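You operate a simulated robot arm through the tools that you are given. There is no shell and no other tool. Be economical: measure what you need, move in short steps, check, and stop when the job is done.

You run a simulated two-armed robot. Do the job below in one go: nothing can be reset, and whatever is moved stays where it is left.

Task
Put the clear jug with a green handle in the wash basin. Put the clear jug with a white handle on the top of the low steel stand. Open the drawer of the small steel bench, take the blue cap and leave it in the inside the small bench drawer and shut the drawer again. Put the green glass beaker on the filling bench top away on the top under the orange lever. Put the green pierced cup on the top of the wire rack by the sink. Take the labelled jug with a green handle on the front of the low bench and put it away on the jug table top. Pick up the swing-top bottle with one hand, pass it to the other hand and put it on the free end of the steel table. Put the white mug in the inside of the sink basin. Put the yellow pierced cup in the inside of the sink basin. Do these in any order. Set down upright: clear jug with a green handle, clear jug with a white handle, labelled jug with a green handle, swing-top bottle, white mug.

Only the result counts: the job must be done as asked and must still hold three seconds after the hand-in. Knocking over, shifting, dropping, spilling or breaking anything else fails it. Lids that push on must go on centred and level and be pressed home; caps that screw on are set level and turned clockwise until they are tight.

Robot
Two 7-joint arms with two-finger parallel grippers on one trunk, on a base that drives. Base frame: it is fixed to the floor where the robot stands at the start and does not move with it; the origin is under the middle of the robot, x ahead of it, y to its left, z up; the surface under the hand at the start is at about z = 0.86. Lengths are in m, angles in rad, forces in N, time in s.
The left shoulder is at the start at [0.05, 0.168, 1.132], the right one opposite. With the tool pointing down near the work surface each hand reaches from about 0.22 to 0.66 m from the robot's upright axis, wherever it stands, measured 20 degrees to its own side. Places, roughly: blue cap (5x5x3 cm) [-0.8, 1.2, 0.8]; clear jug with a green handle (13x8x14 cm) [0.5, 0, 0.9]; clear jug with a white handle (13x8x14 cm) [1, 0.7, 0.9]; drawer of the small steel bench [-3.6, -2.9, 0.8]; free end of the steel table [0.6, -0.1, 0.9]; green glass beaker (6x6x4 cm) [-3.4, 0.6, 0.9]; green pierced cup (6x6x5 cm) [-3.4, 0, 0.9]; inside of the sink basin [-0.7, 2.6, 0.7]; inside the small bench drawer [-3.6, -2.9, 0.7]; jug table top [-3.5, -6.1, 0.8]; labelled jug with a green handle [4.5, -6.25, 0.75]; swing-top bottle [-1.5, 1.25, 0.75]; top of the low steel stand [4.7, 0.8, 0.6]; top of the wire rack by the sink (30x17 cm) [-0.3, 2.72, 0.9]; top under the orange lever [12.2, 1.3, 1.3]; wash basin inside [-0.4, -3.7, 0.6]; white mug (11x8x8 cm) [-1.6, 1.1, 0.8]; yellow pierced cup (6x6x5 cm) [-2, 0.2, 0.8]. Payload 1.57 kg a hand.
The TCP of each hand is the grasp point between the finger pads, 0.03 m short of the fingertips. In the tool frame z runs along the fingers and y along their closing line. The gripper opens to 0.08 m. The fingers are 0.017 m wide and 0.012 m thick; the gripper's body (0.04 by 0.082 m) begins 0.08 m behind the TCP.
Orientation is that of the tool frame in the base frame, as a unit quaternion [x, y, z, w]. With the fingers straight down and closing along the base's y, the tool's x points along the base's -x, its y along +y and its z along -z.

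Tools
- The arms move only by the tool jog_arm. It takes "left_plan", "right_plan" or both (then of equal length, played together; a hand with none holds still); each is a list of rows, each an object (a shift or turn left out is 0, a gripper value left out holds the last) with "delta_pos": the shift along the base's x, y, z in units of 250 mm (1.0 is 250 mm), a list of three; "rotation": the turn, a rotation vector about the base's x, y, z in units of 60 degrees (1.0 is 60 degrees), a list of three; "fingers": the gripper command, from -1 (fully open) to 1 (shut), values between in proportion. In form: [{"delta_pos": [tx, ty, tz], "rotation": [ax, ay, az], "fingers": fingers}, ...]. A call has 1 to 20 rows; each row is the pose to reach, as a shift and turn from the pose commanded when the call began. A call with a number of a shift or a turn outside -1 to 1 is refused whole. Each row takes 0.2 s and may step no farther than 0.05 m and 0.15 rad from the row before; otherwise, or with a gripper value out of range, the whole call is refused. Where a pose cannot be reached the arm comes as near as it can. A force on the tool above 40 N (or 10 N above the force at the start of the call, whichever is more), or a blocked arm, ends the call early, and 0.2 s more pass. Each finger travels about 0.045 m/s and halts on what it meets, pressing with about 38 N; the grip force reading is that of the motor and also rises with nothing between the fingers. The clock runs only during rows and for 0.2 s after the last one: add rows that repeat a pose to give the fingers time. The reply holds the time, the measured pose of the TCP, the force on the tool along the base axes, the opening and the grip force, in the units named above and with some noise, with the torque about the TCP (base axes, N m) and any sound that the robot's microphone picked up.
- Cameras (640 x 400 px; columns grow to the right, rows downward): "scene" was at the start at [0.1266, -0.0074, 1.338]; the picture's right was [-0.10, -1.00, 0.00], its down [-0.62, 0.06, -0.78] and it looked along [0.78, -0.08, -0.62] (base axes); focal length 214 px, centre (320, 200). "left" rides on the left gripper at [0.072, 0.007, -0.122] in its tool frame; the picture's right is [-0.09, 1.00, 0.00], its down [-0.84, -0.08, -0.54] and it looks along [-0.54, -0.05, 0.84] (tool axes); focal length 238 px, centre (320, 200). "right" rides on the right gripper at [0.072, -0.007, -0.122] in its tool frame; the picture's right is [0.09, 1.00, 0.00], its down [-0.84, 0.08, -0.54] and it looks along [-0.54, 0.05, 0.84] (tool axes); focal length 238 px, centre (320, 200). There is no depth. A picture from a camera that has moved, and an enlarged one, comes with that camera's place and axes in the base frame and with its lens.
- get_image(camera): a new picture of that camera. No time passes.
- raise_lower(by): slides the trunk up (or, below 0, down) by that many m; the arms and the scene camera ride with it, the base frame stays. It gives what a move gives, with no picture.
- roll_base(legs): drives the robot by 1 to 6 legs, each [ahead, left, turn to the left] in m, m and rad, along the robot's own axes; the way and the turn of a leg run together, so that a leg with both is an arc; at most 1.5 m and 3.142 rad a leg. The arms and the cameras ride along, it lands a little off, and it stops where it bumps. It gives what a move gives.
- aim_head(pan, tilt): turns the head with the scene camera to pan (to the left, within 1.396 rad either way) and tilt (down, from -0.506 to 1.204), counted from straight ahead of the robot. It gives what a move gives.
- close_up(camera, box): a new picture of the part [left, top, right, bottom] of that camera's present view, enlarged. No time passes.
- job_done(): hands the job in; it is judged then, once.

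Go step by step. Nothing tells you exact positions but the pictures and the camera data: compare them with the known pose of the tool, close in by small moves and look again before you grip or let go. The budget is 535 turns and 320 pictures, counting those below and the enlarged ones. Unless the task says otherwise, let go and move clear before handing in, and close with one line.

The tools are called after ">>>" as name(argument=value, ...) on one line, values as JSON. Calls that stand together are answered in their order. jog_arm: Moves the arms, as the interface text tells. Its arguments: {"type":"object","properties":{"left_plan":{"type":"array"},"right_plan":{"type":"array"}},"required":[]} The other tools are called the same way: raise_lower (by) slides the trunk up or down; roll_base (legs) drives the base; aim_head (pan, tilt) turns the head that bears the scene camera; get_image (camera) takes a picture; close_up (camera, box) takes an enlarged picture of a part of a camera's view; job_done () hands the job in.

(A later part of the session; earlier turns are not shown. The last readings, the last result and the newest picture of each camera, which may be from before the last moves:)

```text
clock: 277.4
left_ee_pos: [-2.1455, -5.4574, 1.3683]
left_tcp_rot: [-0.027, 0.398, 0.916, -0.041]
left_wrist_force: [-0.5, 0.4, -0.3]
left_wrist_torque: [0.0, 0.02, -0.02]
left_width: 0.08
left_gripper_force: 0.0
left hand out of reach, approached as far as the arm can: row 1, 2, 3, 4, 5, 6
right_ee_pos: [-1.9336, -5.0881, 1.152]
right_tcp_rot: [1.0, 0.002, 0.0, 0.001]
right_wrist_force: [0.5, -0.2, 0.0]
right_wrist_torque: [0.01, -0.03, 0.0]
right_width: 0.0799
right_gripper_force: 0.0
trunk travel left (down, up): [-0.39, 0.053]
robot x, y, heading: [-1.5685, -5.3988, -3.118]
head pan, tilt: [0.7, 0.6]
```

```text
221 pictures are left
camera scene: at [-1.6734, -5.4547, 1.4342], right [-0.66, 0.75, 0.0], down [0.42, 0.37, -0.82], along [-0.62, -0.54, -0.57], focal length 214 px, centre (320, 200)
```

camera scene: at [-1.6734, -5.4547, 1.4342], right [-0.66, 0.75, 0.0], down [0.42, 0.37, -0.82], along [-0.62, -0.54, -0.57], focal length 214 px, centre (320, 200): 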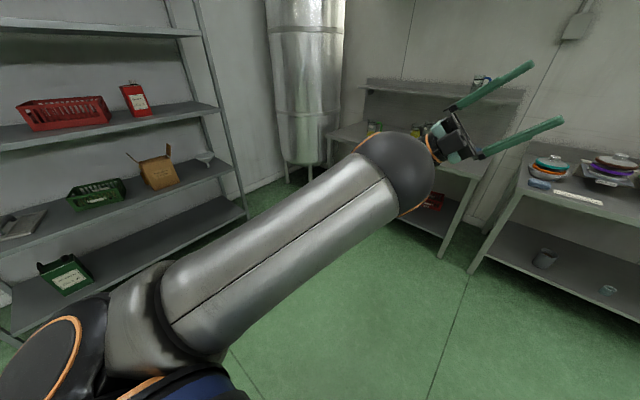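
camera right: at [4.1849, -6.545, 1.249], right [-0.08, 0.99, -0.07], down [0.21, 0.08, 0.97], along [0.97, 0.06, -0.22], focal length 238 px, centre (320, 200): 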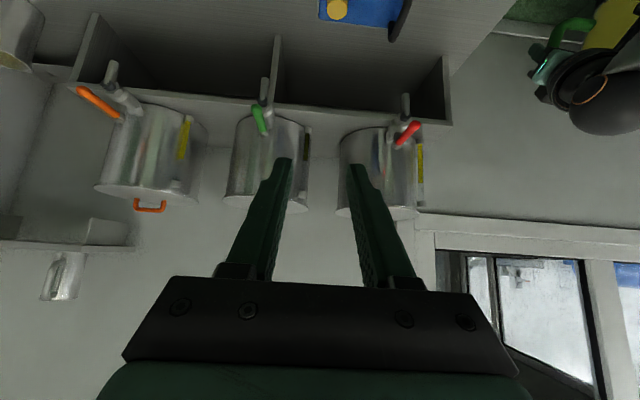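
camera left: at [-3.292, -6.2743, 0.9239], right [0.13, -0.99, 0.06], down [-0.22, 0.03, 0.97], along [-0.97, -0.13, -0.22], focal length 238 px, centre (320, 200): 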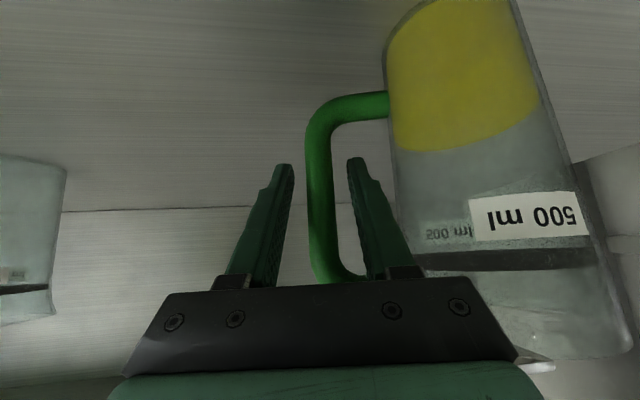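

Good. Now I move the hand right and slightly back so that the elbow stays on its left.

>>> jog_arm(left_plan=[{"delta_pos": [0.05, 0.12, 0]}, {"delta_pos": [0.1, 0.24, 0]}, {"delta_pos": [0.18, 0.36, 0]}, {"delta_pos": [0.26, 0.46, 0]}, {"delta_pos": [0.36, 0.52, 0]}])

>>> get_image(camera="scene")

```text
clock: 278.6
left_ee_pos: [-2.1731, -5.3867, 1.3767]
left_tcp_rot: [-0.026, 0.399, 0.915, -0.041]
left_wrist_force: [-0.7, -0.5, 0.3]
left_wrist_torque: [0.0, 0.02, 0.0]
left_width: 0.0801
left_gripper_force: 0.1
left hand out of reach, approached as far as the arm can: row 1, 2, 3, 4, 5
right_ee_pos: [-1.9329, -5.0889, 1.1523]
right_tcp_rot: [1.0, 0.002, 0.0, 0.002]
right_wrist_force: [-0.8, 0.5, -0.7]
right_wrist_torque: [0.03, 0.0, 0.0]
right_width: 0.0802
right_gripper_force: 0.1
trunk travel left (down, up): [-0.39, 0.053]
robot x, y, heading: [-1.57, -5.3942, -3.119]
head pan, tilt: [0.7, 0.6]
```

```text
220 pictures are left
camera scene: at [-1.6727, -5.4545, 1.4343], right [-0.66, 0.75, 0.0], down [0.42, 0.37, -0.83], along [-0.62, -0.54, -0.56], focal length 214 px, centre (320, 200)
```

scene: 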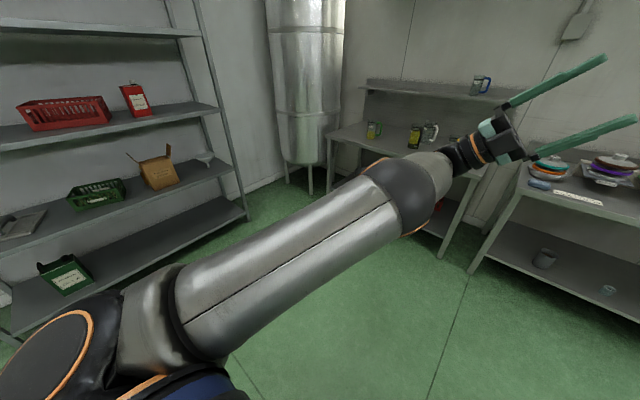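

The arm is nearly straight now. I roll back toward horizontal while drawing the hand in and see which side the elbow takes.

>>> jog_arm(left_plan=[{"rotation": [-0.14, 0, 0], "delta_pos": [0.1, 0, -0.1]}, {"rotation": [-0.28, 0, 0], "delta_pos": [0.2, 0, -0.2]}, {"rotation": [-0.42, 0, 0], "delta_pos": [0.3, 0, -0.3]}, {"rotation": [-0.56, 0, 0], "delta_pos": [0.4, 0, -0.4]}, {"rotation": [-0.7, 0, 0], "delta_pos": [0.5, 0, -0.5]}, {"rotation": [-0.84, 0, 0], "delta_pos": [0.5, 0, -0.6]}])

>>> get_image(camera="scene")

```text
clock: 280.0
left_ee_pos: [-2.0893, -5.4459, 1.2311]
left_tcp_rot: [-0.008, 0.751, 0.658, -0.049]
left_wrist_force: [-1.1, 0.6, 0.0]
left_wrist_torque: [0.0, -0.01, 0.0]
left_width: 0.0799
left_gripper_force: 0.1
left hand out of reach, approached as far as the arm can: row 1, 2, 3, 4, 5, 6
right_ee_pos: [-1.9331, -5.087, 1.1513]
right_tcp_rot: [1.0, 0.003, 0.001, 0.001]
right_wrist_force: [-0.5, -0.5, -0.4]
right_wrist_torque: [-0.02, -0.02, 0.04]
right_width: 0.0802
right_gripper_force: 0.1
trunk travel left (down, up): [-0.39, 0.053]
robot x, y, heading: [-1.5666, -5.3957, -3.122]
head pan, tilt: [0.7, 0.6]
```

```text
219 pictures are left
camera scene: at [-1.6728, -5.4543, 1.4343], right [-0.66, 0.75, 0.0], down [0.42, 0.37, -0.83], along [-0.62, -0.54, -0.56], focal length 214 px, centre (320, 200)
```

scene: 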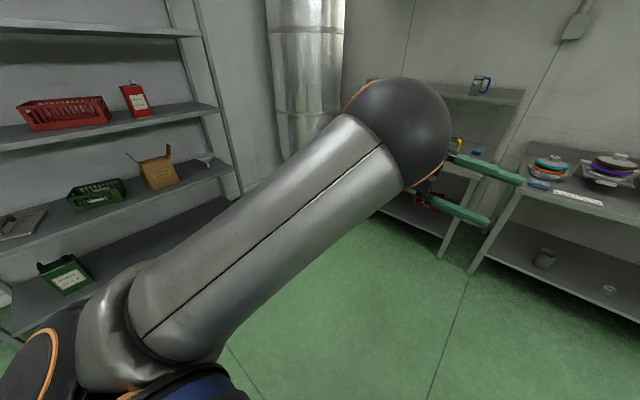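

I lower the hand with fingers still pointing right (inner elbow impossible), then will move it left and unroll.

>>> jog_arm(left_plan=[{"delta_pos": [0.0, -0.05, -0.15]}, {"delta_pos": [0.0, -0.1, -0.3]}, {"delta_pos": [0.05, -0.2, -0.45]}, {"delta_pos": [0.1, -0.3, -0.6]}, {"delta_pos": [0.15, -0.4, -0.75]}, {"delta_pos": [0.2, -0.5, -0.9]}, {"delta_pos": [0.3, -0.6, -1.0]}, {"delta_pos": [0.4, -0.7, -1.0]}])

>>> get_image(camera="scene")

```text
clock: 281.8
left_ee_pos: [-1.9845, -5.6179, 0.9788]
left_tcp_rot: [-0.006, 0.754, 0.656, -0.048]
left_wrist_force: [0.5, 0.6, 0.4]
left_wrist_torque: [0.0, 0.01, 0.01]
left_width: 0.0799
left_gripper_force: 0.1
right_ee_pos: [-1.9322, -5.0877, 1.1513]
right_tcp_rot: [1.0, 0.002, 0.0, 0.001]
right_wrist_force: [0.8, 0.5, -0.9]
right_wrist_torque: [-0.01, 0.0, -0.02]
right_width: 0.0799
right_gripper_force: 0.1
trunk travel left (down, up): [-0.39, 0.053]
robot x, y, heading: [-1.5668, -5.3958, -3.124]
head pan, tilt: [0.7, 0.6]
```

```text
218 pictures are left
camera scene: at [-1.6724, -5.4548, 1.4343], right [-0.66, 0.75, 0.0], down [0.42, 0.37, -0.83], along [-0.62, -0.54, -0.56], focal length 214 px, centre (320, 200)
```

scene: 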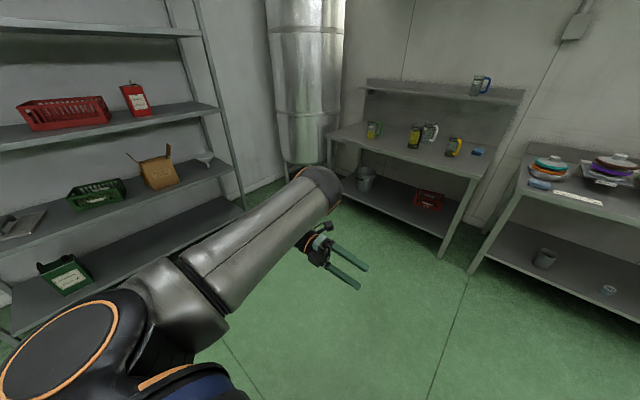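

Reachable with the elbow ahead-left. I bring the hand right and closer, keeping the elbow left.

>>> jog_arm(left_plan=[{"delta_pos": [0.05, 0.15, 0]}, {"delta_pos": [0.1, 0.3, 0]}, {"delta_pos": [0.15, 0.45, 0]}, {"delta_pos": [0.2, 0.6, 0]}, {"delta_pos": [0.2, 0.75, 0]}, {"delta_pos": [0.2, 0.85, 0]}])

>>> get_image(camera="scene")

```text
clock: 283.2
left_ee_pos: [-1.9658, -5.4699, 0.9555]
left_tcp_rot: [-0.006, 0.751, 0.659, -0.048]
left_wrist_force: [0.1, -0.2, 0.5]
left_wrist_torque: [-0.06, 0.0, 0.01]
left_width: 0.08
left_gripper_force: 0.0
left hand out of reach, approached as far as the arm can: row 2, 3, 4, 5, 6
right_ee_pos: [-1.9335, -5.0881, 1.1518]
right_tcp_rot: [1.0, 0.001, 0.0, 0.001]
right_wrist_force: [0.1, 1.3, -0.9]
right_wrist_torque: [-0.05, 0.0, -0.02]
right_width: 0.0799
right_gripper_force: 0.1
trunk travel left (down, up): [-0.39, 0.053]
robot x, y, heading: [-1.5654, -5.3957, -3.119]
head pan, tilt: [0.7, 0.6]
```

```text
217 pictures are left
camera scene: at [-1.6727, -5.4544, 1.4343], right [-0.66, 0.75, 0.0], down [0.42, 0.37, -0.83], along [-0.62, -0.54, -0.56], focal length 214 px, centre (320, 200)
```

scene: 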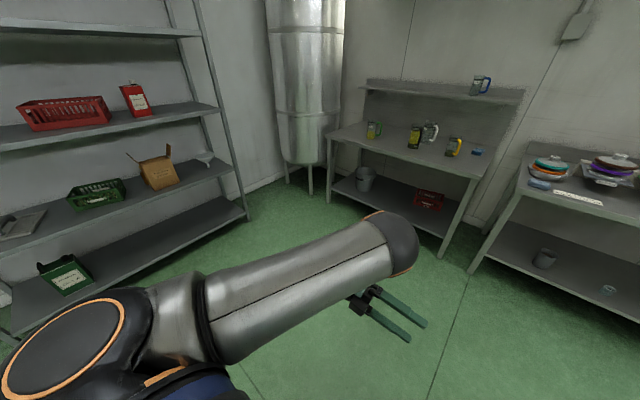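

I unroll the fingers downward from here and look at the elbow.

>>> jog_arm(left_plan=[{"rotation": [-0.14, 0, 0]}, {"rotation": [-0.28, 0, 0]}, {"rotation": [-0.42, 0, 0]}, {"rotation": [-0.56, 0, 0]}, {"rotation": [-0.7, 0, 0]}, {"rotation": [-0.84, 0, 0]}, {"rotation": [-0.98, 0, 0]}])

>>> get_image(camera="scene")

```text
clock: 284.8
left_ee_pos: [-2.0226, -5.5996, 0.9425]
left_tcp_rot: [0.018, 0.978, 0.205, -0.044]
left_wrist_force: [-0.2, 0.6, -0.4]
left_wrist_torque: [-0.02, 0.01, 0.0]
left_width: 0.08
left_gripper_force: 0.1
left hand out of reach, approached as far as the arm can: row 1, 2, 3, 4, 5, 6, 7
right_ee_pos: [-1.9327, -5.087, 1.1521]
right_tcp_rot: [1.0, 0.001, 0.0, 0.001]
right_wrist_force: [0.7, -0.9, -0.1]
right_wrist_torque: [-0.03, 0.01, 0.01]
right_width: 0.0801
right_gripper_force: 0.1
trunk travel left (down, up): [-0.39, 0.053]
robot x, y, heading: [-1.5662, -5.4, -3.125]
head pan, tilt: [0.7, 0.6]
```

```text
216 pictures are left
camera scene: at [-1.6728, -5.4544, 1.4343], right [-0.66, 0.75, 0.0], down [0.42, 0.37, -0.83], along [-0.62, -0.54, -0.56], focal length 214 px, centre (320, 200)
```

scene: 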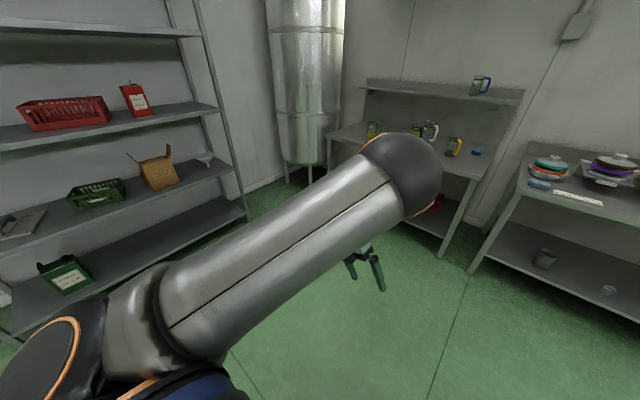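

The joints evidently must pass through elbow-down, not over the top. I go back to the left with fingers down, then pitch them forward and up so that the elbow hangs below.

>>> jog_arm(left_plan=[{"rotation": [-0.1, 0, 0], "delta_pos": [0, -0.15, 0]}, {"rotation": [-0.2, 0, 0], "delta_pos": [0, -0.3, 0]}, {"rotation": [-0.3, 0, 0], "delta_pos": [0, -0.45, 0]}, {"rotation": [-0.4, 0, 0], "delta_pos": [0, -0.6, 0]}, {"rotation": [-0.4, 0, 0], "delta_pos": [0, -0.75, 0]}, {"rotation": [-0.4, 0, 0], "delta_pos": [0, -0.9, 0.0]}, {"rotation": [-0.4, 0, 0], "delta_pos": [0, -1.0, 0.0]}])

>>> jog_arm(left_plan=[{"rotation": [0, 0.14, 0]}, {"rotation": [0, 0.28, 0]}, {"rotation": [0, 0.42, 0]}, {"rotation": [0, 0.56, 0]}, {"rotation": [0, 0.7, 0]}, {"rotation": [0, 0.84, 0]}, {"rotation": [0, 0.98, 0]}])

>>> jog_arm(left_plan=[{"rotation": [0, 0.14, 0], "delta_pos": [0, 0, 0.1]}, {"rotation": [0, 0.28, 0], "delta_pos": [0, 0, 0.2]}, {"rotation": [0, 0.42, 0], "delta_pos": [0, 0, 0.35]}, {"rotation": [0, 0.56, 0], "delta_pos": [0, 0, 0.5]}, {"rotation": [0, 0.7, 0], "delta_pos": [0, 0, 0.65]}, {"rotation": [0, 0.84, 0], "delta_pos": [0, 0, 0.8]}, {"rotation": [0, 0.98, 0], "delta_pos": [0, 0, 0.95]}])

>>> get_image(camera="scene")

```text
clock: 286.4
left_ee_pos: [-2.017, -5.8492, 0.9353]
left_tcp_rot: [0.028, 0.999, -0.003, -0.041]
left_wrist_force: [0.6, -0.6, -0.4]
left_wrist_torque: [0.01, -0.02, -0.02]
left_width: 0.0799
left_gripper_force: 0.2
right_ee_pos: [-1.9322, -5.0883, 1.152]
right_tcp_rot: [1.0, 0.002, 0.0, 0.001]
right_wrist_force: [0.4, 0.9, 0.3]
right_wrist_torque: [0.02, 0.01, 0.0]
right_width: 0.0801
right_gripper_force: 0.1
trunk travel left (down, up): [-0.39, 0.053]
robot x, y, heading: [-1.5668, -5.3965, -3.122]
head pan, tilt: [0.7, 0.6]
```

```text
clock: 288.0
left_ee_pos: [-2.0187, -5.8494, 0.9381]
left_tcp_rot: [0.022, 0.849, -0.016, -0.528]
left_wrist_force: [-0.5, 0.0, 0.2]
left_wrist_torque: [0.0, 0.02, -0.02]
left_width: 0.08
left_gripper_force: 0.1
right_ee_pos: [-1.9315, -5.0872, 1.1523]
right_tcp_rot: [1.0, 0.001, 0.001, 0.001]
right_wrist_force: [0.1, 0.0, -0.9]
right_wrist_torque: [0.01, -0.01, 0.0]
right_width: 0.08
right_gripper_force: 0.0
trunk travel left (down, up): [-0.39, 0.053]
robot x, y, heading: [-1.5653, -5.3983, -3.117]
head pan, tilt: [0.7, 0.6]
```

```text
clock: 289.6
left_ee_pos: [-2.0211, -5.848, 1.1799]
left_tcp_rot: [-0.011, -0.481, 0.025, 0.876]
left_wrist_force: [0.0, 0.0, 0.4]
left_wrist_torque: [0.01, 0.01, 0.01]
left_width: 0.0801
left_gripper_force: 0.0
right_ee_pos: [-1.9321, -5.0878, 1.1506]
right_tcp_rot: [1.0, 0.002, 0.0, 0.001]
right_wrist_force: [0.4, 0.1, -0.5]
right_wrist_torque: [0.0, -0.01, 0.0]
right_width: 0.0801
right_gripper_force: 0.0
trunk travel left (down, up): [-0.39, 0.053]
robot x, y, heading: [-1.567, -5.3961, -3.12]
head pan, tilt: [0.7, 0.6]
```

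```text
215 pictures are left
camera scene: at [-1.6727, -5.4543, 1.4343], right [-0.66, 0.75, 0.0], down [0.42, 0.37, -0.83], along [-0.62, -0.54, -0.56], focal length 214 px, centre (320, 200)
```

scene: 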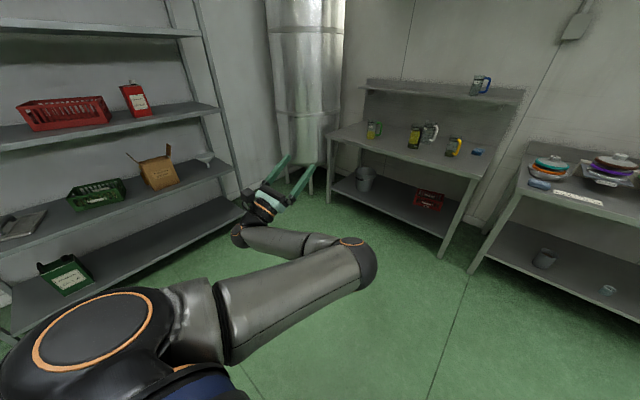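

Elbow is level inside, fingers up-forward. Now I yaw the fingers to the right so that the elbow must pass beneath.

>>> jog_arm(left_plan=[{"rotation": [0, 0, -0.14]}, {"rotation": [0, 0, -0.28]}, {"rotation": [0, 0, -0.42]}, {"rotation": [0, 0, -0.56]}, {"rotation": [0, 0, -0.7]}, {"rotation": [0, 0, -0.84]}, {"rotation": [0, 0, -0.98]}])

>>> jog_arm(left_plan=[{"rotation": [0, 0, -0.14], "delta_pos": [0, 0.12, 0]}, {"rotation": [0, 0, -0.28], "delta_pos": [0, 0.24, 0]}, {"rotation": [0, 0, -0.42], "delta_pos": [0, 0.36, 0]}, {"rotation": [0, 0, -0.56], "delta_pos": [0, 0.48, 0]}, {"rotation": [0, 0, -0.56], "delta_pos": [0, 0.6, 0]}, {"rotation": [0, 0, -0.56], "delta_pos": [0, 0.72, 0]}])

>>> get_image(camera="scene")

```text
clock: 291.2
left_ee_pos: [-2.0173, -5.8494, 1.1749]
left_tcp_rot: [-0.247, -0.415, -0.409, 0.774]
left_wrist_force: [-0.6, -0.4, 0.4]
left_wrist_torque: [-0.01, -0.02, -0.01]
left_width: 0.0801
left_gripper_force: 0.0
right_ee_pos: [-1.933, -5.0883, 1.1524]
right_tcp_rot: [1.0, 0.001, 0.0, 0.0]
right_wrist_force: [-0.1, -0.1, -0.3]
right_wrist_torque: [-0.01, -0.01, 0.05]
right_width: 0.0801
right_gripper_force: 0.0
trunk travel left (down, up): [-0.39, 0.053]
robot x, y, heading: [-1.5686, -5.3942, -3.12]
head pan, tilt: [0.7, 0.6]
```

```text
clock: 292.6
left_ee_pos: [-2.0166, -5.6688, 1.1741]
left_tcp_rot: [-0.356, -0.326, -0.615, 0.624]
left_wrist_force: [0.3, -0.2, -0.3]
left_wrist_torque: [-0.06, 0.02, 0.0]
left_width: 0.08
left_gripper_force: 0.1
right_ee_pos: [-1.933, -5.0883, 1.1512]
right_tcp_rot: [1.0, 0.002, 0.001, 0.001]
right_wrist_force: [1.1, 0.1, -1.0]
right_wrist_torque: [-0.02, -0.01, 0.0]
right_width: 0.0801
right_gripper_force: 0.0
trunk travel left (down, up): [-0.39, 0.053]
robot x, y, heading: [-1.5678, -5.3931, -3.122]
head pan, tilt: [0.7, 0.6]
```

```text
214 pictures are left
camera scene: at [-1.6727, -5.4541, 1.4343], right [-0.66, 0.75, 0.0], down [0.42, 0.37, -0.83], along [-0.62, -0.54, -0.56], focal length 214 px, centre (320, 200)
```

scene: 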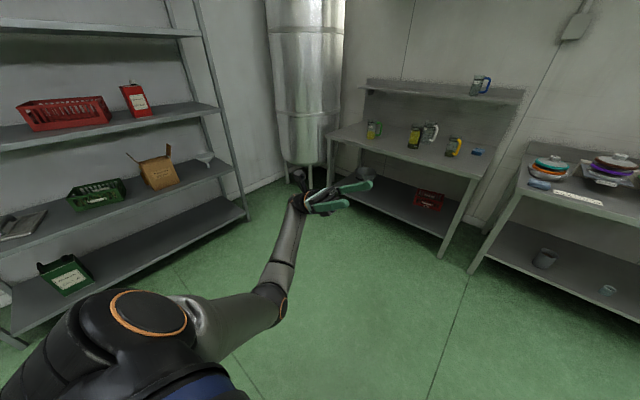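

The elbow is passing beneath. I continue inward to bring it to the left side.

>>> jog_arm(left_plan=[{"delta_pos": [-0.05, 0.15, 0.05]}, {"delta_pos": [-0.1, 0.3, 0.1]}, {"delta_pos": [-0.1, 0.45, 0.15]}, {"delta_pos": [-0.1, 0.6, 0.2]}, {"delta_pos": [-0.1, 0.75, 0.25]}, {"delta_pos": [-0.1, 0.9, 0.3]}])

>>> get_image(camera="scene")

```text
clock: 294.0
left_ee_pos: [-2.0417, -5.4415, 1.2502]
left_tcp_rot: [-0.356, -0.326, -0.614, 0.624]
left_wrist_force: [0.1, 1.3, -0.1]
left_wrist_torque: [0.01, 0.01, -0.01]
left_width: 0.0799
left_gripper_force: 0.0
right_ee_pos: [-1.9321, -5.0872, 1.1517]
right_tcp_rot: [1.0, 0.002, 0.0, 0.001]
right_wrist_force: [-0.6, 0.2, -0.6]
right_wrist_torque: [-0.03, 0.02, 0.02]
right_width: 0.0799
right_gripper_force: 0.1
trunk travel left (down, up): [-0.39, 0.053]
robot x, y, heading: [-1.5717, -5.3964, -3.12]
head pan, tilt: [0.7, 0.6]
```

```text
213 pictures are left
camera scene: at [-1.6727, -5.4539, 1.4343], right [-0.66, 0.75, 0.0], down [0.42, 0.37, -0.83], along [-0.62, -0.54, -0.56], focal length 214 px, centre (320, 200)
```

scene: 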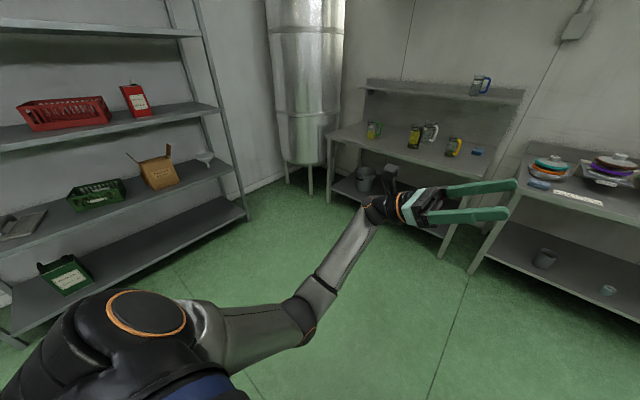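

The elbow is now low-left. I roll the fingers down with the forearm coming from the left.

>>> jog_arm(left_plan=[{"rotation": [-0.14, 0, 0]}, {"rotation": [-0.28, 0, 0]}, {"rotation": [-0.42, 0, 0]}, {"rotation": [-0.56, 0, 0]}, {"rotation": [-0.7, 0, 0]}, {"rotation": [-0.84, 0, 0]}, {"rotation": [-0.98, 0, 0]}])

>>> jog_arm(left_plan=[{"rotation": [-0.14, 0, 0]}, {"rotation": [-0.28, 0, 0]}, {"rotation": [-0.42, 0, 0]}, {"rotation": [-0.56, 0, 0]}, {"rotation": [-0.7, 0, 0]}, {"rotation": [-0.84, 0, 0]}, {"rotation": [-0.98, 0, 0]}])

>>> get_image(camera="scene")

```text
clock: 295.6
left_ee_pos: [-2.0439, -5.4428, 1.2505]
left_tcp_rot: [0.616, 0.587, 0.375, -0.368]
left_wrist_force: [0.3, -0.1, -1.1]
left_wrist_torque: [-0.01, -0.01, 0.01]
left_width: 0.0799
left_gripper_force: 0.2
right_ee_pos: [-1.9329, -5.088, 1.1508]
right_tcp_rot: [1.0, 0.002, 0.0, 0.001]
right_wrist_force: [-0.2, 0.0, 1.2]
right_wrist_torque: [0.01, 0.01, 0.02]
right_width: 0.0801
right_gripper_force: 0.1
trunk travel left (down, up): [-0.39, 0.053]
robot x, y, heading: [-1.5661, -5.3951, -3.119]
head pan, tilt: [0.7, 0.6]
```

```text
clock: 297.2
left_ee_pos: [-2.0431, -5.4435, 1.252]
left_tcp_rot: [0.718, 0.695, 0.039, -0.018]
left_wrist_force: [-0.5, -0.6, -0.6]
left_wrist_torque: [0.01, -0.03, 0.0]
left_width: 0.08
left_gripper_force: 0.0
right_ee_pos: [-1.9321, -5.0874, 1.1517]
right_tcp_rot: [1.0, 0.001, 0.0, 0.0]
right_wrist_force: [0.4, -0.1, -0.2]
right_wrist_torque: [-0.02, 0.02, 0.02]
right_width: 0.0801
right_gripper_force: 0.0
trunk travel left (down, up): [-0.39, 0.053]
robot x, y, heading: [-1.5689, -5.3951, -3.12]
head pan, tilt: [0.7, 0.6]
```

```text
212 pictures are left
camera scene: at [-1.6724, -5.4538, 1.4343], right [-0.66, 0.75, 0.0], down [0.42, 0.37, -0.83], along [-0.62, -0.54, -0.56], focal length 214 px, centre (320, 200)
```

scene: 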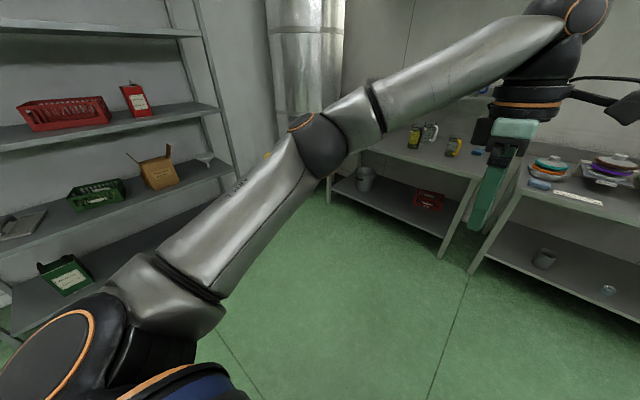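

The left arm is back to its normal outer-elbow posture. I restore both hands to their neutral poses.

>>> jog_arm(left_plan=[{"delta_pos": [0, -0.1, 0], "rotation": [0, 0, -0.14]}, {"delta_pos": [0, -0.2, 0], "rotation": [0, 0, -0.28]}, {"delta_pos": [0, -0.3, 0], "rotation": [0, 0, -0.42]}, {"delta_pos": [0, -0.4, 0], "rotation": [0, 0, -0.56]}, {"delta_pos": [0, -0.48, 0], "rotation": [0, 0, -0.7]}, {"delta_pos": [0.1, -0.48, 0], "rotation": [0, 0, -0.84]}, {"delta_pos": [0.25, -0.48, 0], "rotation": [0, 0, -0.98]}], right_plan=[{"delta_pos": [0, 0, 0]}, {"delta_pos": [0, -0.12, 0]}, {"delta_pos": [0, -0.24, 0]}, {"delta_pos": [0, -0.36, 0]}, {"delta_pos": [0, -0.48, 0]}, {"delta_pos": [0, -0.56, 0]}, {"delta_pos": [0, -0.56, 0]}])

>>> jog_arm(left_plan=[{"rotation": [0, 0, -0.14]}, {"rotation": [0, 0, -0.28]}, {"rotation": [0, 0, -0.42]}, {"rotation": [0.02, 0.02, -0.48]}, {"rotation": [0.02, 0.02, -0.48]}])

>>> aim_head(pan=-0.9, tilt=0.35)

>>> get_image(camera="scene")

```text
clock: 298.8
left_ee_pos: [-1.9827, -5.565, 1.2499]
left_tcp_rot: [0.967, 0.251, 0.044, 0.004]
left_wrist_force: [-0.1, -0.2, -0.1]
left_wrist_torque: [0.01, -0.02, 0.03]
left_width: 0.0798
left_gripper_force: 0.0
right_ee_pos: [-1.9317, -5.2294, 1.1518]
right_tcp_rot: [1.0, 0.002, 0.0, 0.001]
right_wrist_force: [0.1, 0.5, 0.6]
right_wrist_torque: [0.04, 0.02, -0.02]
right_width: 0.0799
right_gripper_force: 0.1
trunk travel left (down, up): [-0.39, 0.053]
robot x, y, heading: [-1.5686, -5.3946, -3.125]
head pan, tilt: [0.7, 0.6]
```

```text
clock: 300.0
left_ee_pos: [-1.9822, -5.5633, 1.2514]
left_tcp_rot: [0.999, 0.003, 0.034, 0.001]
left_wrist_force: [0.5, 0.3, -0.2]
left_wrist_torque: [-0.02, 0.03, 0.0]
left_width: 0.0802
left_gripper_force: 0.1
right_ee_pos: [-1.9327, -5.2289, 1.1513]
right_tcp_rot: [1.0, 0.002, 0.0, 0.001]
right_wrist_force: [-0.5, -0.1, 0.0]
right_wrist_torque: [0.0, -0.02, 0.0]
right_width: 0.08
right_gripper_force: 0.1
trunk travel left (down, up): [-0.39, 0.053]
robot x, y, heading: [-1.5704, -5.3962, -3.12]
head pan, tilt: [0.7, 0.6]
```

```text
clock: 301.7
left_ee_pos: [-1.9832, -5.5631, 1.2502]
left_tcp_rot: [0.999, 0.004, 0.034, 0.001]
left_wrist_force: [-0.2, 0.8, 0.3]
left_wrist_torque: [-0.02, 0.0, 0.01]
left_width: 0.0799
left_gripper_force: 0.0
right_ee_pos: [-1.9336, -5.2296, 1.1512]
right_tcp_rot: [1.0, 0.002, -0.001, 0.001]
right_wrist_force: [-0.3, 0.0, 0.2]
right_wrist_torque: [0.01, 0.0, -0.03]
right_width: 0.0801
right_gripper_force: 0.1
trunk travel left (down, up): [-0.39, 0.053]
robot x, y, heading: [-1.5699, -5.3945, -3.12]
head pan, tilt: [-0.901, 0.351]
```

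```text
211 pictures are left
camera scene: at [-1.6657, -5.3244, 1.4571], right [0.77, 0.64, 0.0], down [0.22, -0.26, -0.94], along [-0.6, 0.72, -0.34], focal length 214 px, centre (320, 200)
```

scene: 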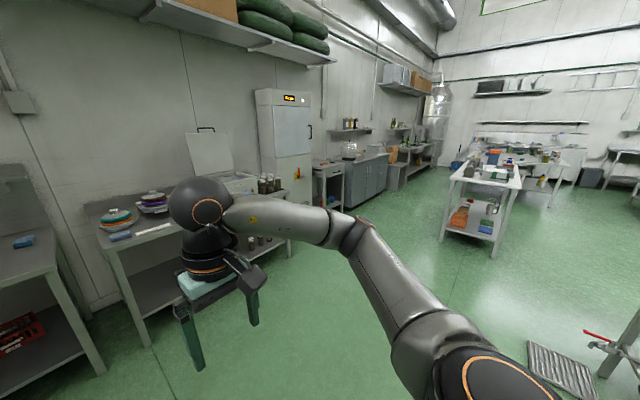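

Both arms are normal. Next I go north between the wall benches and the white bench toward the green beaker and green cup at x≈-3.4.

>>> roll_base(legs=[[0, 0, -1.58], [0.6, 1.05, 0], [1.4, 0, 0]])

>>> aim_head(pan=0.2, tilt=0.35)

>>> get_image(camera="scene")

```text
clock: 321.4
left_ee_pos: [-2.9179, -3.0545, 1.2504]
left_tcp_rot: [0.729, -0.684, 0.023, 0.025]
left_wrist_force: [-0.7, -0.1, 0.3]
left_wrist_torque: [0.03, -0.02, 0.03]
left_width: 0.08
left_gripper_force: 0.0
right_ee_pos: [-2.5811, -3.0844, 1.1503]
right_tcp_rot: [0.727, -0.687, -0.001, 0.0]
right_wrist_force: [0.1, -0.4, 0.9]
right_wrist_torque: [-0.01, 0.0, -0.01]
right_width: 0.0801
right_gripper_force: 0.1
trunk travel left (down, up): [-0.39, 0.053]
robot x, y, heading: [-2.7261, -3.4579, 1.644]
head pan, tilt: [-0.901, 0.351]
```

```text
clock: 322.7
left_ee_pos: [-2.9166, -3.0544, 1.2502]
left_tcp_rot: [0.729, -0.684, 0.024, 0.025]
left_wrist_force: [0.5, -0.2, -0.1]
left_wrist_torque: [-0.01, 0.0, 0.0]
left_width: 0.0798
left_gripper_force: 0.1
right_ee_pos: [-2.5805, -3.0844, 1.1517]
right_tcp_rot: [0.728, -0.686, 0.0, 0.001]
right_wrist_force: [-0.4, 0.2, -0.5]
right_wrist_torque: [-0.03, 0.03, -0.04]
right_width: 0.08
right_gripper_force: 0.0
trunk travel left (down, up): [-0.39, 0.053]
robot x, y, heading: [-2.7294, -3.4591, 1.648]
head pan, tilt: [0.201, 0.351]
```

```text
210 pictures are left
camera scene: at [-2.7555, -3.3289, 1.4571], right [0.96, 0.27, 0.0], down [0.09, -0.33, -0.94], along [-0.26, 0.9, -0.34], focal length 214 px, centre (320, 200)
```

scene: 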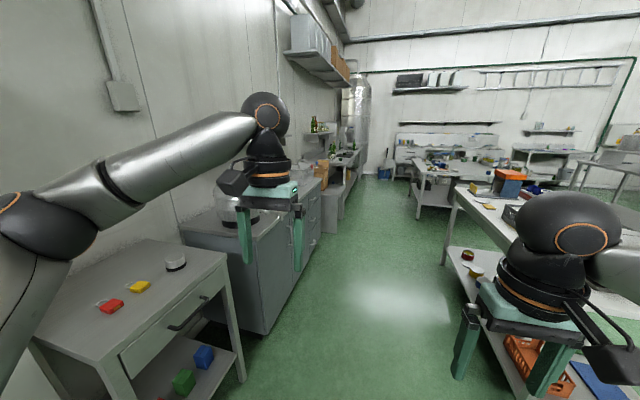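

I see the drawer bench on the left. I continue north to y≈0.3 and then turn west to the filling bench.

>>> roll_base(legs=[[0, 0, -0.077], [1.4, 0, 0], [1.2, 0, 0]])

>>> get_image(camera="scene")

```text
clock: 335.8
left_ee_pos: [-2.8514, -0.4572, 1.2509]
left_tcp_rot: [-0.697, 0.716, -0.022, -0.026]
left_wrist_force: [-0.4, 0.1, 0.1]
left_wrist_torque: [-0.03, -0.02, -0.01]
left_width: 0.0798
left_gripper_force: 0.1
right_ee_pos: [-2.5176, -0.5162, 1.1515]
right_tcp_rot: [-0.697, 0.717, 0.001, 0.0]
right_wrist_force: [1.1, 0.4, -0.6]
right_wrist_torque: [-0.02, 0.0, -0.01]
right_width: 0.0802
right_gripper_force: 0.0
trunk travel left (down, up): [-0.39, 0.053]
robot x, y, heading: [-2.6983, -0.8751, 1.562]
head pan, tilt: [0.201, 0.351]
```

```text
209 pictures are left
camera scene: at [-2.7133, -0.7444, 1.457], right [0.98, 0.19, 0.0], down [0.06, -0.34, -0.94], along [-0.18, 0.92, -0.34], focal length 214 px, centre (320, 200)
```

scene: 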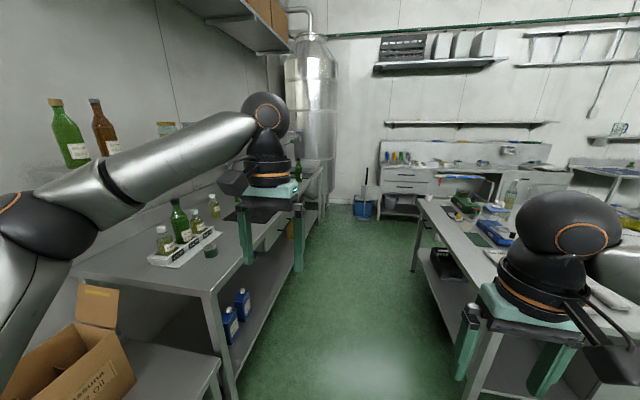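

The filling bench begins at left with small cups near its front edge. I drive ahead 1.1 m and turn left to face it.

>>> roll_base(legs=[[1.1, -0.05, 0], [0, 0, 1.57]])

>>> aim_head(pan=0, tilt=0.65)

>>> get_image(camera="scene")

```text
clock: 345.0
left_ee_pos: [-3.0532, 0.0373, 1.2508]
left_tcp_rot: [0.999, -0.029, 0.034, 0.003]
left_wrist_force: [0.1, -0.1, 0.4]
left_wrist_torque: [0.0, -0.03, 0.01]
left_width: 0.0801
left_gripper_force: 0.1
right_ee_pos: [-2.9816, 0.3677, 1.1511]
right_tcp_rot: [1.0, -0.03, -0.001, 0.001]
right_wrist_force: [0.4, -0.1, 0.2]
right_wrist_torque: [0.0, -0.02, 0.01]
right_width: 0.0804
right_gripper_force: 0.1
trunk travel left (down, up): [-0.39, 0.053]
robot x, y, heading: [-2.6294, 0.1767, 3.092]
head pan, tilt: [0.201, 0.351]
```

```text
clock: 345.8
left_ee_pos: [-3.0528, 0.0374, 1.2515]
left_tcp_rot: [0.999, -0.03, 0.034, 0.003]
left_wrist_force: [0.0, 0.0, -0.4]
left_wrist_torque: [-0.01, 0.0, 0.02]
left_width: 0.0799
left_gripper_force: 0.1
right_ee_pos: [-2.9808, 0.3681, 1.1514]
right_tcp_rot: [1.0, -0.031, 0.0, 0.001]
right_wrist_force: [0.4, -0.2, 0.9]
right_wrist_torque: [-0.04, 0.02, 0.02]
right_width: 0.08
right_gripper_force: 0.1
trunk travel left (down, up): [-0.39, 0.053]
robot x, y, heading: [-2.6314, 0.1725, 3.097]
head pan, tilt: [0.0, 0.649]
```

```text
208 pictures are left
camera scene: at [-2.753, 0.1832, 1.4301], right [0.04, 1.0, 0.0], down [0.6, -0.03, -0.8], along [-0.8, 0.04, -0.6], focal length 214 px, centre (320, 200)
```

scene: 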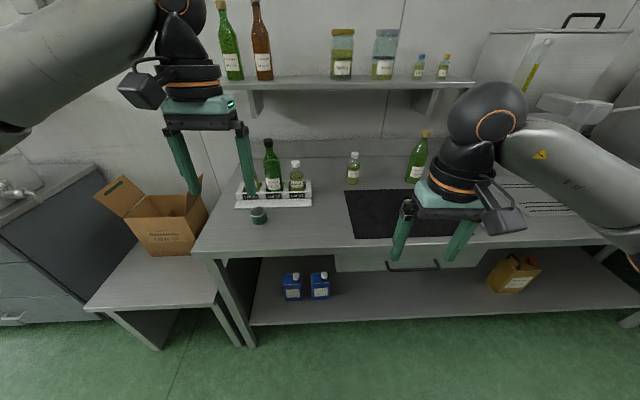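

The green pierced cup is at about (-3.38, -0.02). I square up, move closer, and look with the hand cameras.

>>> roll_base(legs=[[0, 0, 0.046], [0.26, 0, 0]])

>>> aim_head(pan=0, tilt=0.8)

>>> get_image(camera="scene")

>>> get_image(camera="left")

>>> get_image(camera="right")

```text
clock: 348.1
left_ee_pos: [-3.3045, 0.0129, 1.2509]
left_tcp_rot: [0.999, -0.004, 0.034, 0.002]
left_wrist_force: [-0.8, -0.2, 0.8]
left_wrist_torque: [0.01, 0.01, 0.01]
left_width: 0.0802
left_gripper_force: 0.0
right_ee_pos: [-3.2527, 0.3486, 1.1509]
right_tcp_rot: [1.0, -0.005, 0.0, 0.001]
right_wrist_force: [-0.5, 0.4, -0.8]
right_wrist_torque: [-0.03, -0.01, 0.02]
right_width: 0.08
right_gripper_force: 0.0
trunk travel left (down, up): [-0.39, 0.053]
robot x, y, heading: [-2.8908, 0.1748, -3.133]
head pan, tilt: [0.0, 0.649]
```

```text
clock: 348.8
left_ee_pos: [-3.3065, 0.0132, 1.2514]
left_tcp_rot: [0.999, -0.003, 0.034, 0.001]
left_wrist_force: [0.0, -0.2, 0.6]
left_wrist_torque: [0.0, 0.04, -0.02]
left_width: 0.0803
left_gripper_force: 0.1
right_ee_pos: [-3.251, 0.3479, 1.1502]
right_tcp_rot: [1.0, -0.004, -0.001, 0.001]
right_wrist_force: [-0.5, 0.4, -0.4]
right_wrist_torque: [0.03, 0.0, 0.0]
right_width: 0.08
right_gripper_force: 0.1
trunk travel left (down, up): [-0.39, 0.053]
robot x, y, heading: [-2.8896, 0.1762, -3.136]
head pan, tilt: [0.0, 0.799]
```

```text
207 pictures are left
camera scene: at [-3.0076, 0.1756, 1.4175], right [-0.01, 1.0, 0.0], down [0.72, 0.01, -0.7], along [-0.7, 0.0, -0.72], focal length 214 px, centre (320, 200)
```

scene: 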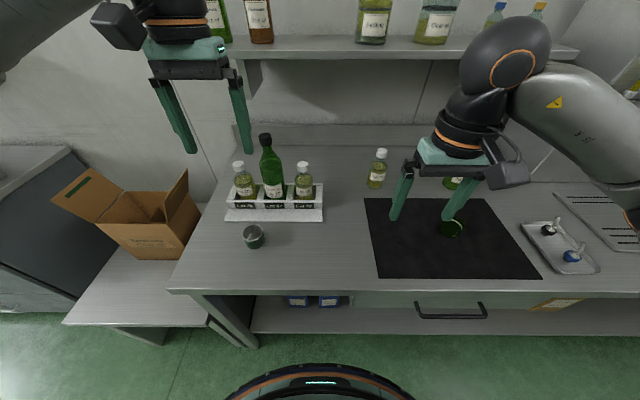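

```text
206 pictures are left
camera left: at [-3.2417, 0.0071, 1.3791], right [-0.1, -1.0, 0.0], down [-0.87, 0.09, 0.48], along [-0.48, 0.05, -0.88], focal length 238 px, centre (320, 200)
```

left: 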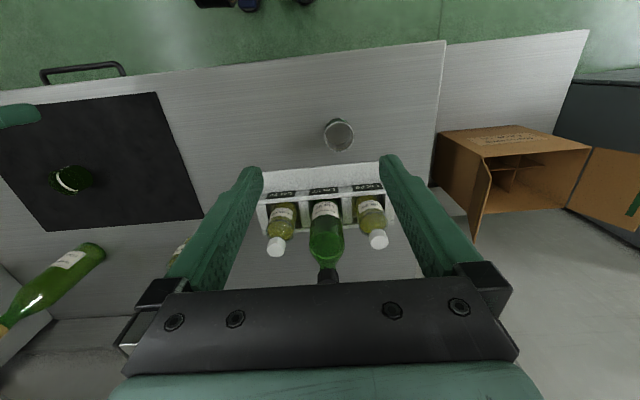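

```text
205 pictures are left
camera right: at [-3.1787, 0.3521, 1.2739], right [0.08, -1.0, 0.0], down [-0.84, -0.07, 0.54], along [-0.54, -0.05, -0.84], focal length 238 px, centre (320, 200)
```

right: 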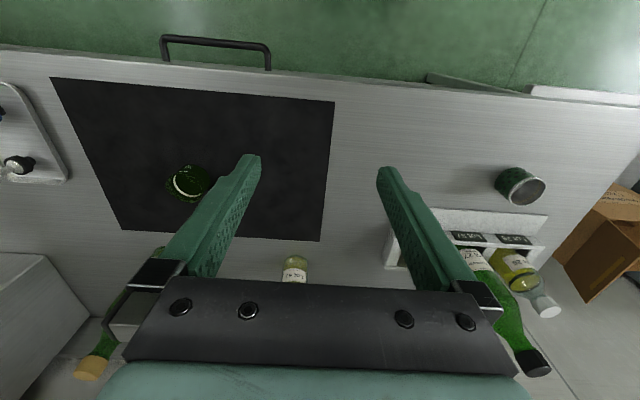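

Cup at (-3.358, -0.018), beaker at (-3.406, 0.575). I take the cup with the left hand first: level it, position above, and descend partway.

>>> jog_arm(left_plan=[{"delta_pos": [-0.1, -0.06, -0.1], "rotation": [0, 0.03, 0]}, {"delta_pos": [-0.21, -0.124, -0.2], "rotation": [0, 0.065, 0]}, {"delta_pos": [-0.21, -0.124, -0.38], "rotation": [0, 0.065, 0]}, {"delta_pos": [-0.21, -0.124, -0.56], "rotation": [0, 0.065, 0]}, {"delta_pos": [-0.21, -0.124, -0.74], "rotation": [0, 0.065, 0]}, {"delta_pos": [-0.21, -0.124, -0.92], "rotation": [0, 0.065, 0]}, {"delta_pos": [-0.21, -0.124, -1.0], "rotation": [0, 0.065, 0]}, {"delta_pos": [-0.21, -0.124, -1.0], "rotation": [0, 0.065, 0]}])

>>> get_image(camera="left")

>>> close_up(camera="scene", box=[160, 150, 360, 275])

```text
clock: 350.6
left_ee_pos: [-3.3597, -0.0166, 0.9993]
left_tcp_rot: [1.0, -0.004, -0.002, 0.003]
left_wrist_force: [-0.8, 0.1, 1.0]
left_wrist_torque: [0.03, -0.03, -0.01]
left_width: 0.08
left_gripper_force: 0.1
right_ee_pos: [-3.2519, 0.3473, 1.1517]
right_tcp_rot: [1.0, -0.004, 0.0, 0.001]
right_wrist_force: [0.8, 0.5, 0.8]
right_wrist_torque: [0.0, 0.01, 0.05]
right_width: 0.0802
right_gripper_force: 0.1
trunk travel left (down, up): [-0.39, 0.053]
robot x, y, heading: [-2.8899, 0.1752, -3.132]
head pan, tilt: [0.0, 0.799]
```

```text
204 pictures are left
camera left: at [-3.288, -0.0237, 1.1228], right [-0.1, -1.0, 0.0], down [-0.84, 0.09, 0.54], along [-0.54, 0.05, -0.84], focal length 238 px, centre (320, 200)
```

left: 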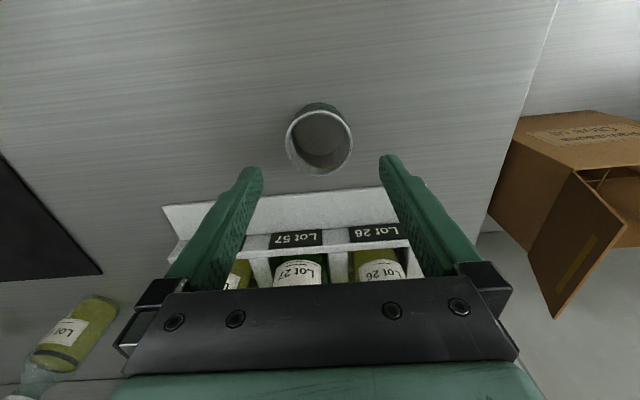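

```text
3.20 times, centred on (260, 212) of scene
camera zoom: at [-3.0076, 0.1755, 1.4174], right [-0.01, 1.0, 0.0], down [0.72, 0.01, -0.7], along [-0.7, 0.0, -0.72], focal length 686 px, centre (512, 160)
```

zoom: 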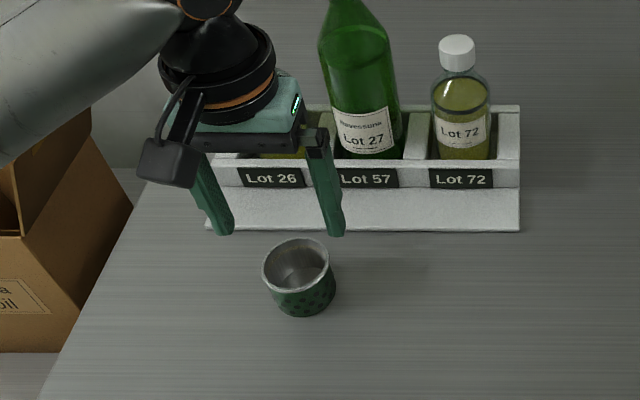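

Aligned over the cup. I descend and close.

>>> jog_arm(left_plan=[{"delta_pos": [-0.01, 0, -0.1]}, {"delta_pos": [-0.01, 0, -0.2]}, {"delta_pos": [-0.01, 0, -0.3]}, {"delta_pos": [-0.01, 0, -0.39]}, {"delta_pos": [-0.01, 0, -0.39], "fingers": 1}, {"delta_pos": [-0.01, 0, -0.39], "fingers": 1}, {"delta_pos": [-0.01, 0, -0.39], "fingers": 1}, {"delta_pos": [-0.01, 0, -0.39], "fingers": 1}])

>>> jog_arm(left_plan=[{"delta_pos": [0, 0, 0.1]}, {"delta_pos": [0, 0, 0.2]}, {"delta_pos": [0, 0, 0.2]}])

>>> get_image(camera="left")

```text
clock: 351.9
left_ee_pos: [-3.3618, -0.0162, 0.909]
left_tcp_rot: [1.0, -0.003, -0.007, -0.001]
left_wrist_force: [6.8, 1.5, 13.5]
left_wrist_torque: [-0.44, -0.31, 0.22]
left_width: 0.0561
left_gripper_force: 11.7
right_ee_pos: [-3.2493, 0.3482, 1.1512]
right_tcp_rot: [1.0, -0.005, -0.001, 0.001]
right_wrist_force: [0.2, -0.7, 0.7]
right_wrist_torque: [0.01, 0.01, 0.02]
right_width: 0.0802
right_gripper_force: 0.1
trunk travel left (down, up): [-0.39, 0.053]
robot x, y, heading: [-2.8886, 0.1753, -3.136]
head pan, tilt: [0.0, 0.799]
stopped in row 6 (left hand): the force on the tool passed its limit at 73 N (the readings are from after the stop); the commanded pose is now the measured one
```

```text
clock: 352.7
left_ee_pos: [-3.3629, -0.0168, 0.9583]
left_tcp_rot: [1.0, -0.004, -0.006, -0.001]
left_wrist_force: [0.3, 1.2, 0.6]
left_wrist_torque: [-0.04, -0.01, 0.02]
left_width: 0.0561
left_gripper_force: 38.0
right_ee_pos: [-3.2517, 0.3467, 1.1506]
right_tcp_rot: [1.0, -0.004, 0.0, 0.001]
right_wrist_force: [0.6, -1.6, 0.8]
right_wrist_torque: [0.03, -0.01, -0.05]
right_width: 0.08
right_gripper_force: 0.0
trunk travel left (down, up): [-0.39, 0.053]
robot x, y, heading: [-2.8864, 0.1764, -3.137]
head pan, tilt: [0.0, 0.799]
```

```text
202 pictures are left
camera left: at [-3.2895, -0.0246, 1.0811], right [-0.1, -1.0, 0.0], down [-0.83, 0.08, 0.55], along [-0.55, 0.06, -0.83], focal length 238 px, centre (320, 200)
```

left: 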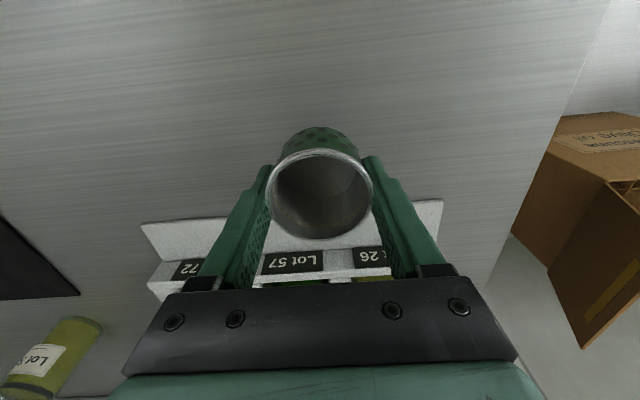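

The cup is held (bench top is ≈0.878). I raise it, shift the robot right by 0.22 m, and look at the beaker with the right camera.

>>> jog_arm(left_plan=[{"delta_pos": [0, 0, 0.18]}, {"delta_pos": [0, 0, 0.36]}, {"delta_pos": [0.1, 0, 0.5]}, {"delta_pos": [0.2, 0, 0.6]}, {"delta_pos": [0.2, 0, 0.7]}])

>>> roll_base(legs=[[0, -0.22, 0]])

>>> get_image(camera="right")

>>> close_up(camera="scene", box=[280, 150, 480, 275])

```text
clock: 353.9
left_ee_pos: [-3.3134, -0.0189, 1.1355]
left_tcp_rot: [1.0, -0.003, -0.005, -0.001]
left_wrist_force: [0.1, 0.3, -0.7]
left_wrist_torque: [0.0, 0.01, 0.01]
left_width: 0.0555
left_gripper_force: 37.9
right_ee_pos: [-3.2516, 0.3479, 1.1515]
right_tcp_rot: [1.0, -0.004, 0.0, 0.001]
right_wrist_force: [0.0, 0.0, 0.7]
right_wrist_torque: [-0.01, 0.01, 0.01]
right_width: 0.08
right_gripper_force: 0.0
trunk travel left (down, up): [-0.39, 0.053]
robot x, y, heading: [-2.8859, 0.1747, -3.132]
head pan, tilt: [0.0, 0.799]
```

```text
clock: 356.4
left_ee_pos: [-3.3151, 0.2032, 1.1355]
left_tcp_rot: [1.0, -0.004, -0.006, -0.002]
left_wrist_force: [-0.5, 0.0, -0.4]
left_wrist_torque: [-0.06, 0.03, -0.01]
left_width: 0.0535
left_gripper_force: 38.4
right_ee_pos: [-3.2529, 0.5715, 1.1505]
right_tcp_rot: [1.0, -0.004, 0.0, 0.0]
right_wrist_force: [0.5, -0.2, -0.5]
right_wrist_torque: [0.01, 0.01, 0.01]
right_width: 0.0803
right_gripper_force: 0.1
trunk travel left (down, up): [-0.39, 0.053]
robot x, y, heading: [-2.8867, 0.3978, -3.138]
head pan, tilt: [0.0, 0.799]
```

```text
201 pictures are left
camera right: at [-3.1803, 0.5757, 1.2739], right [0.08, -1.0, 0.0], down [-0.84, -0.07, 0.54], along [-0.54, -0.05, -0.84], focal length 238 px, centre (320, 200)
```

right: 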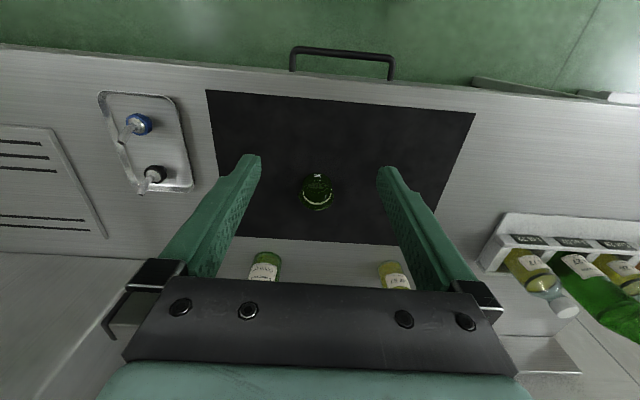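

```text
3.20 times, centred on (380, 212) of scene
camera zoom: at [-3.0092, 0.3992, 1.4174], right [-0.01, 1.0, 0.0], down [0.72, 0.0, -0.7], along [-0.7, -0.01, -0.72], focal length 686 px, centre (128, 160)
```

zoom: 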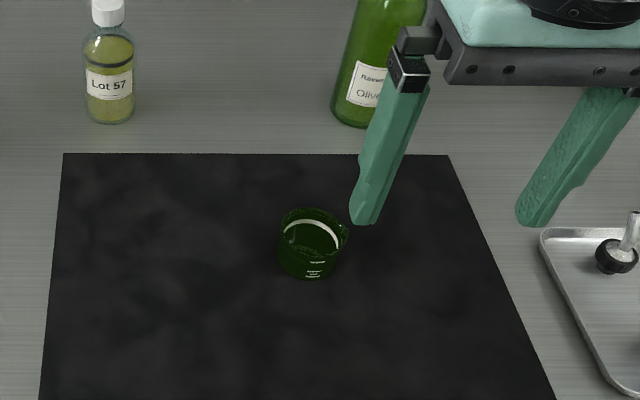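

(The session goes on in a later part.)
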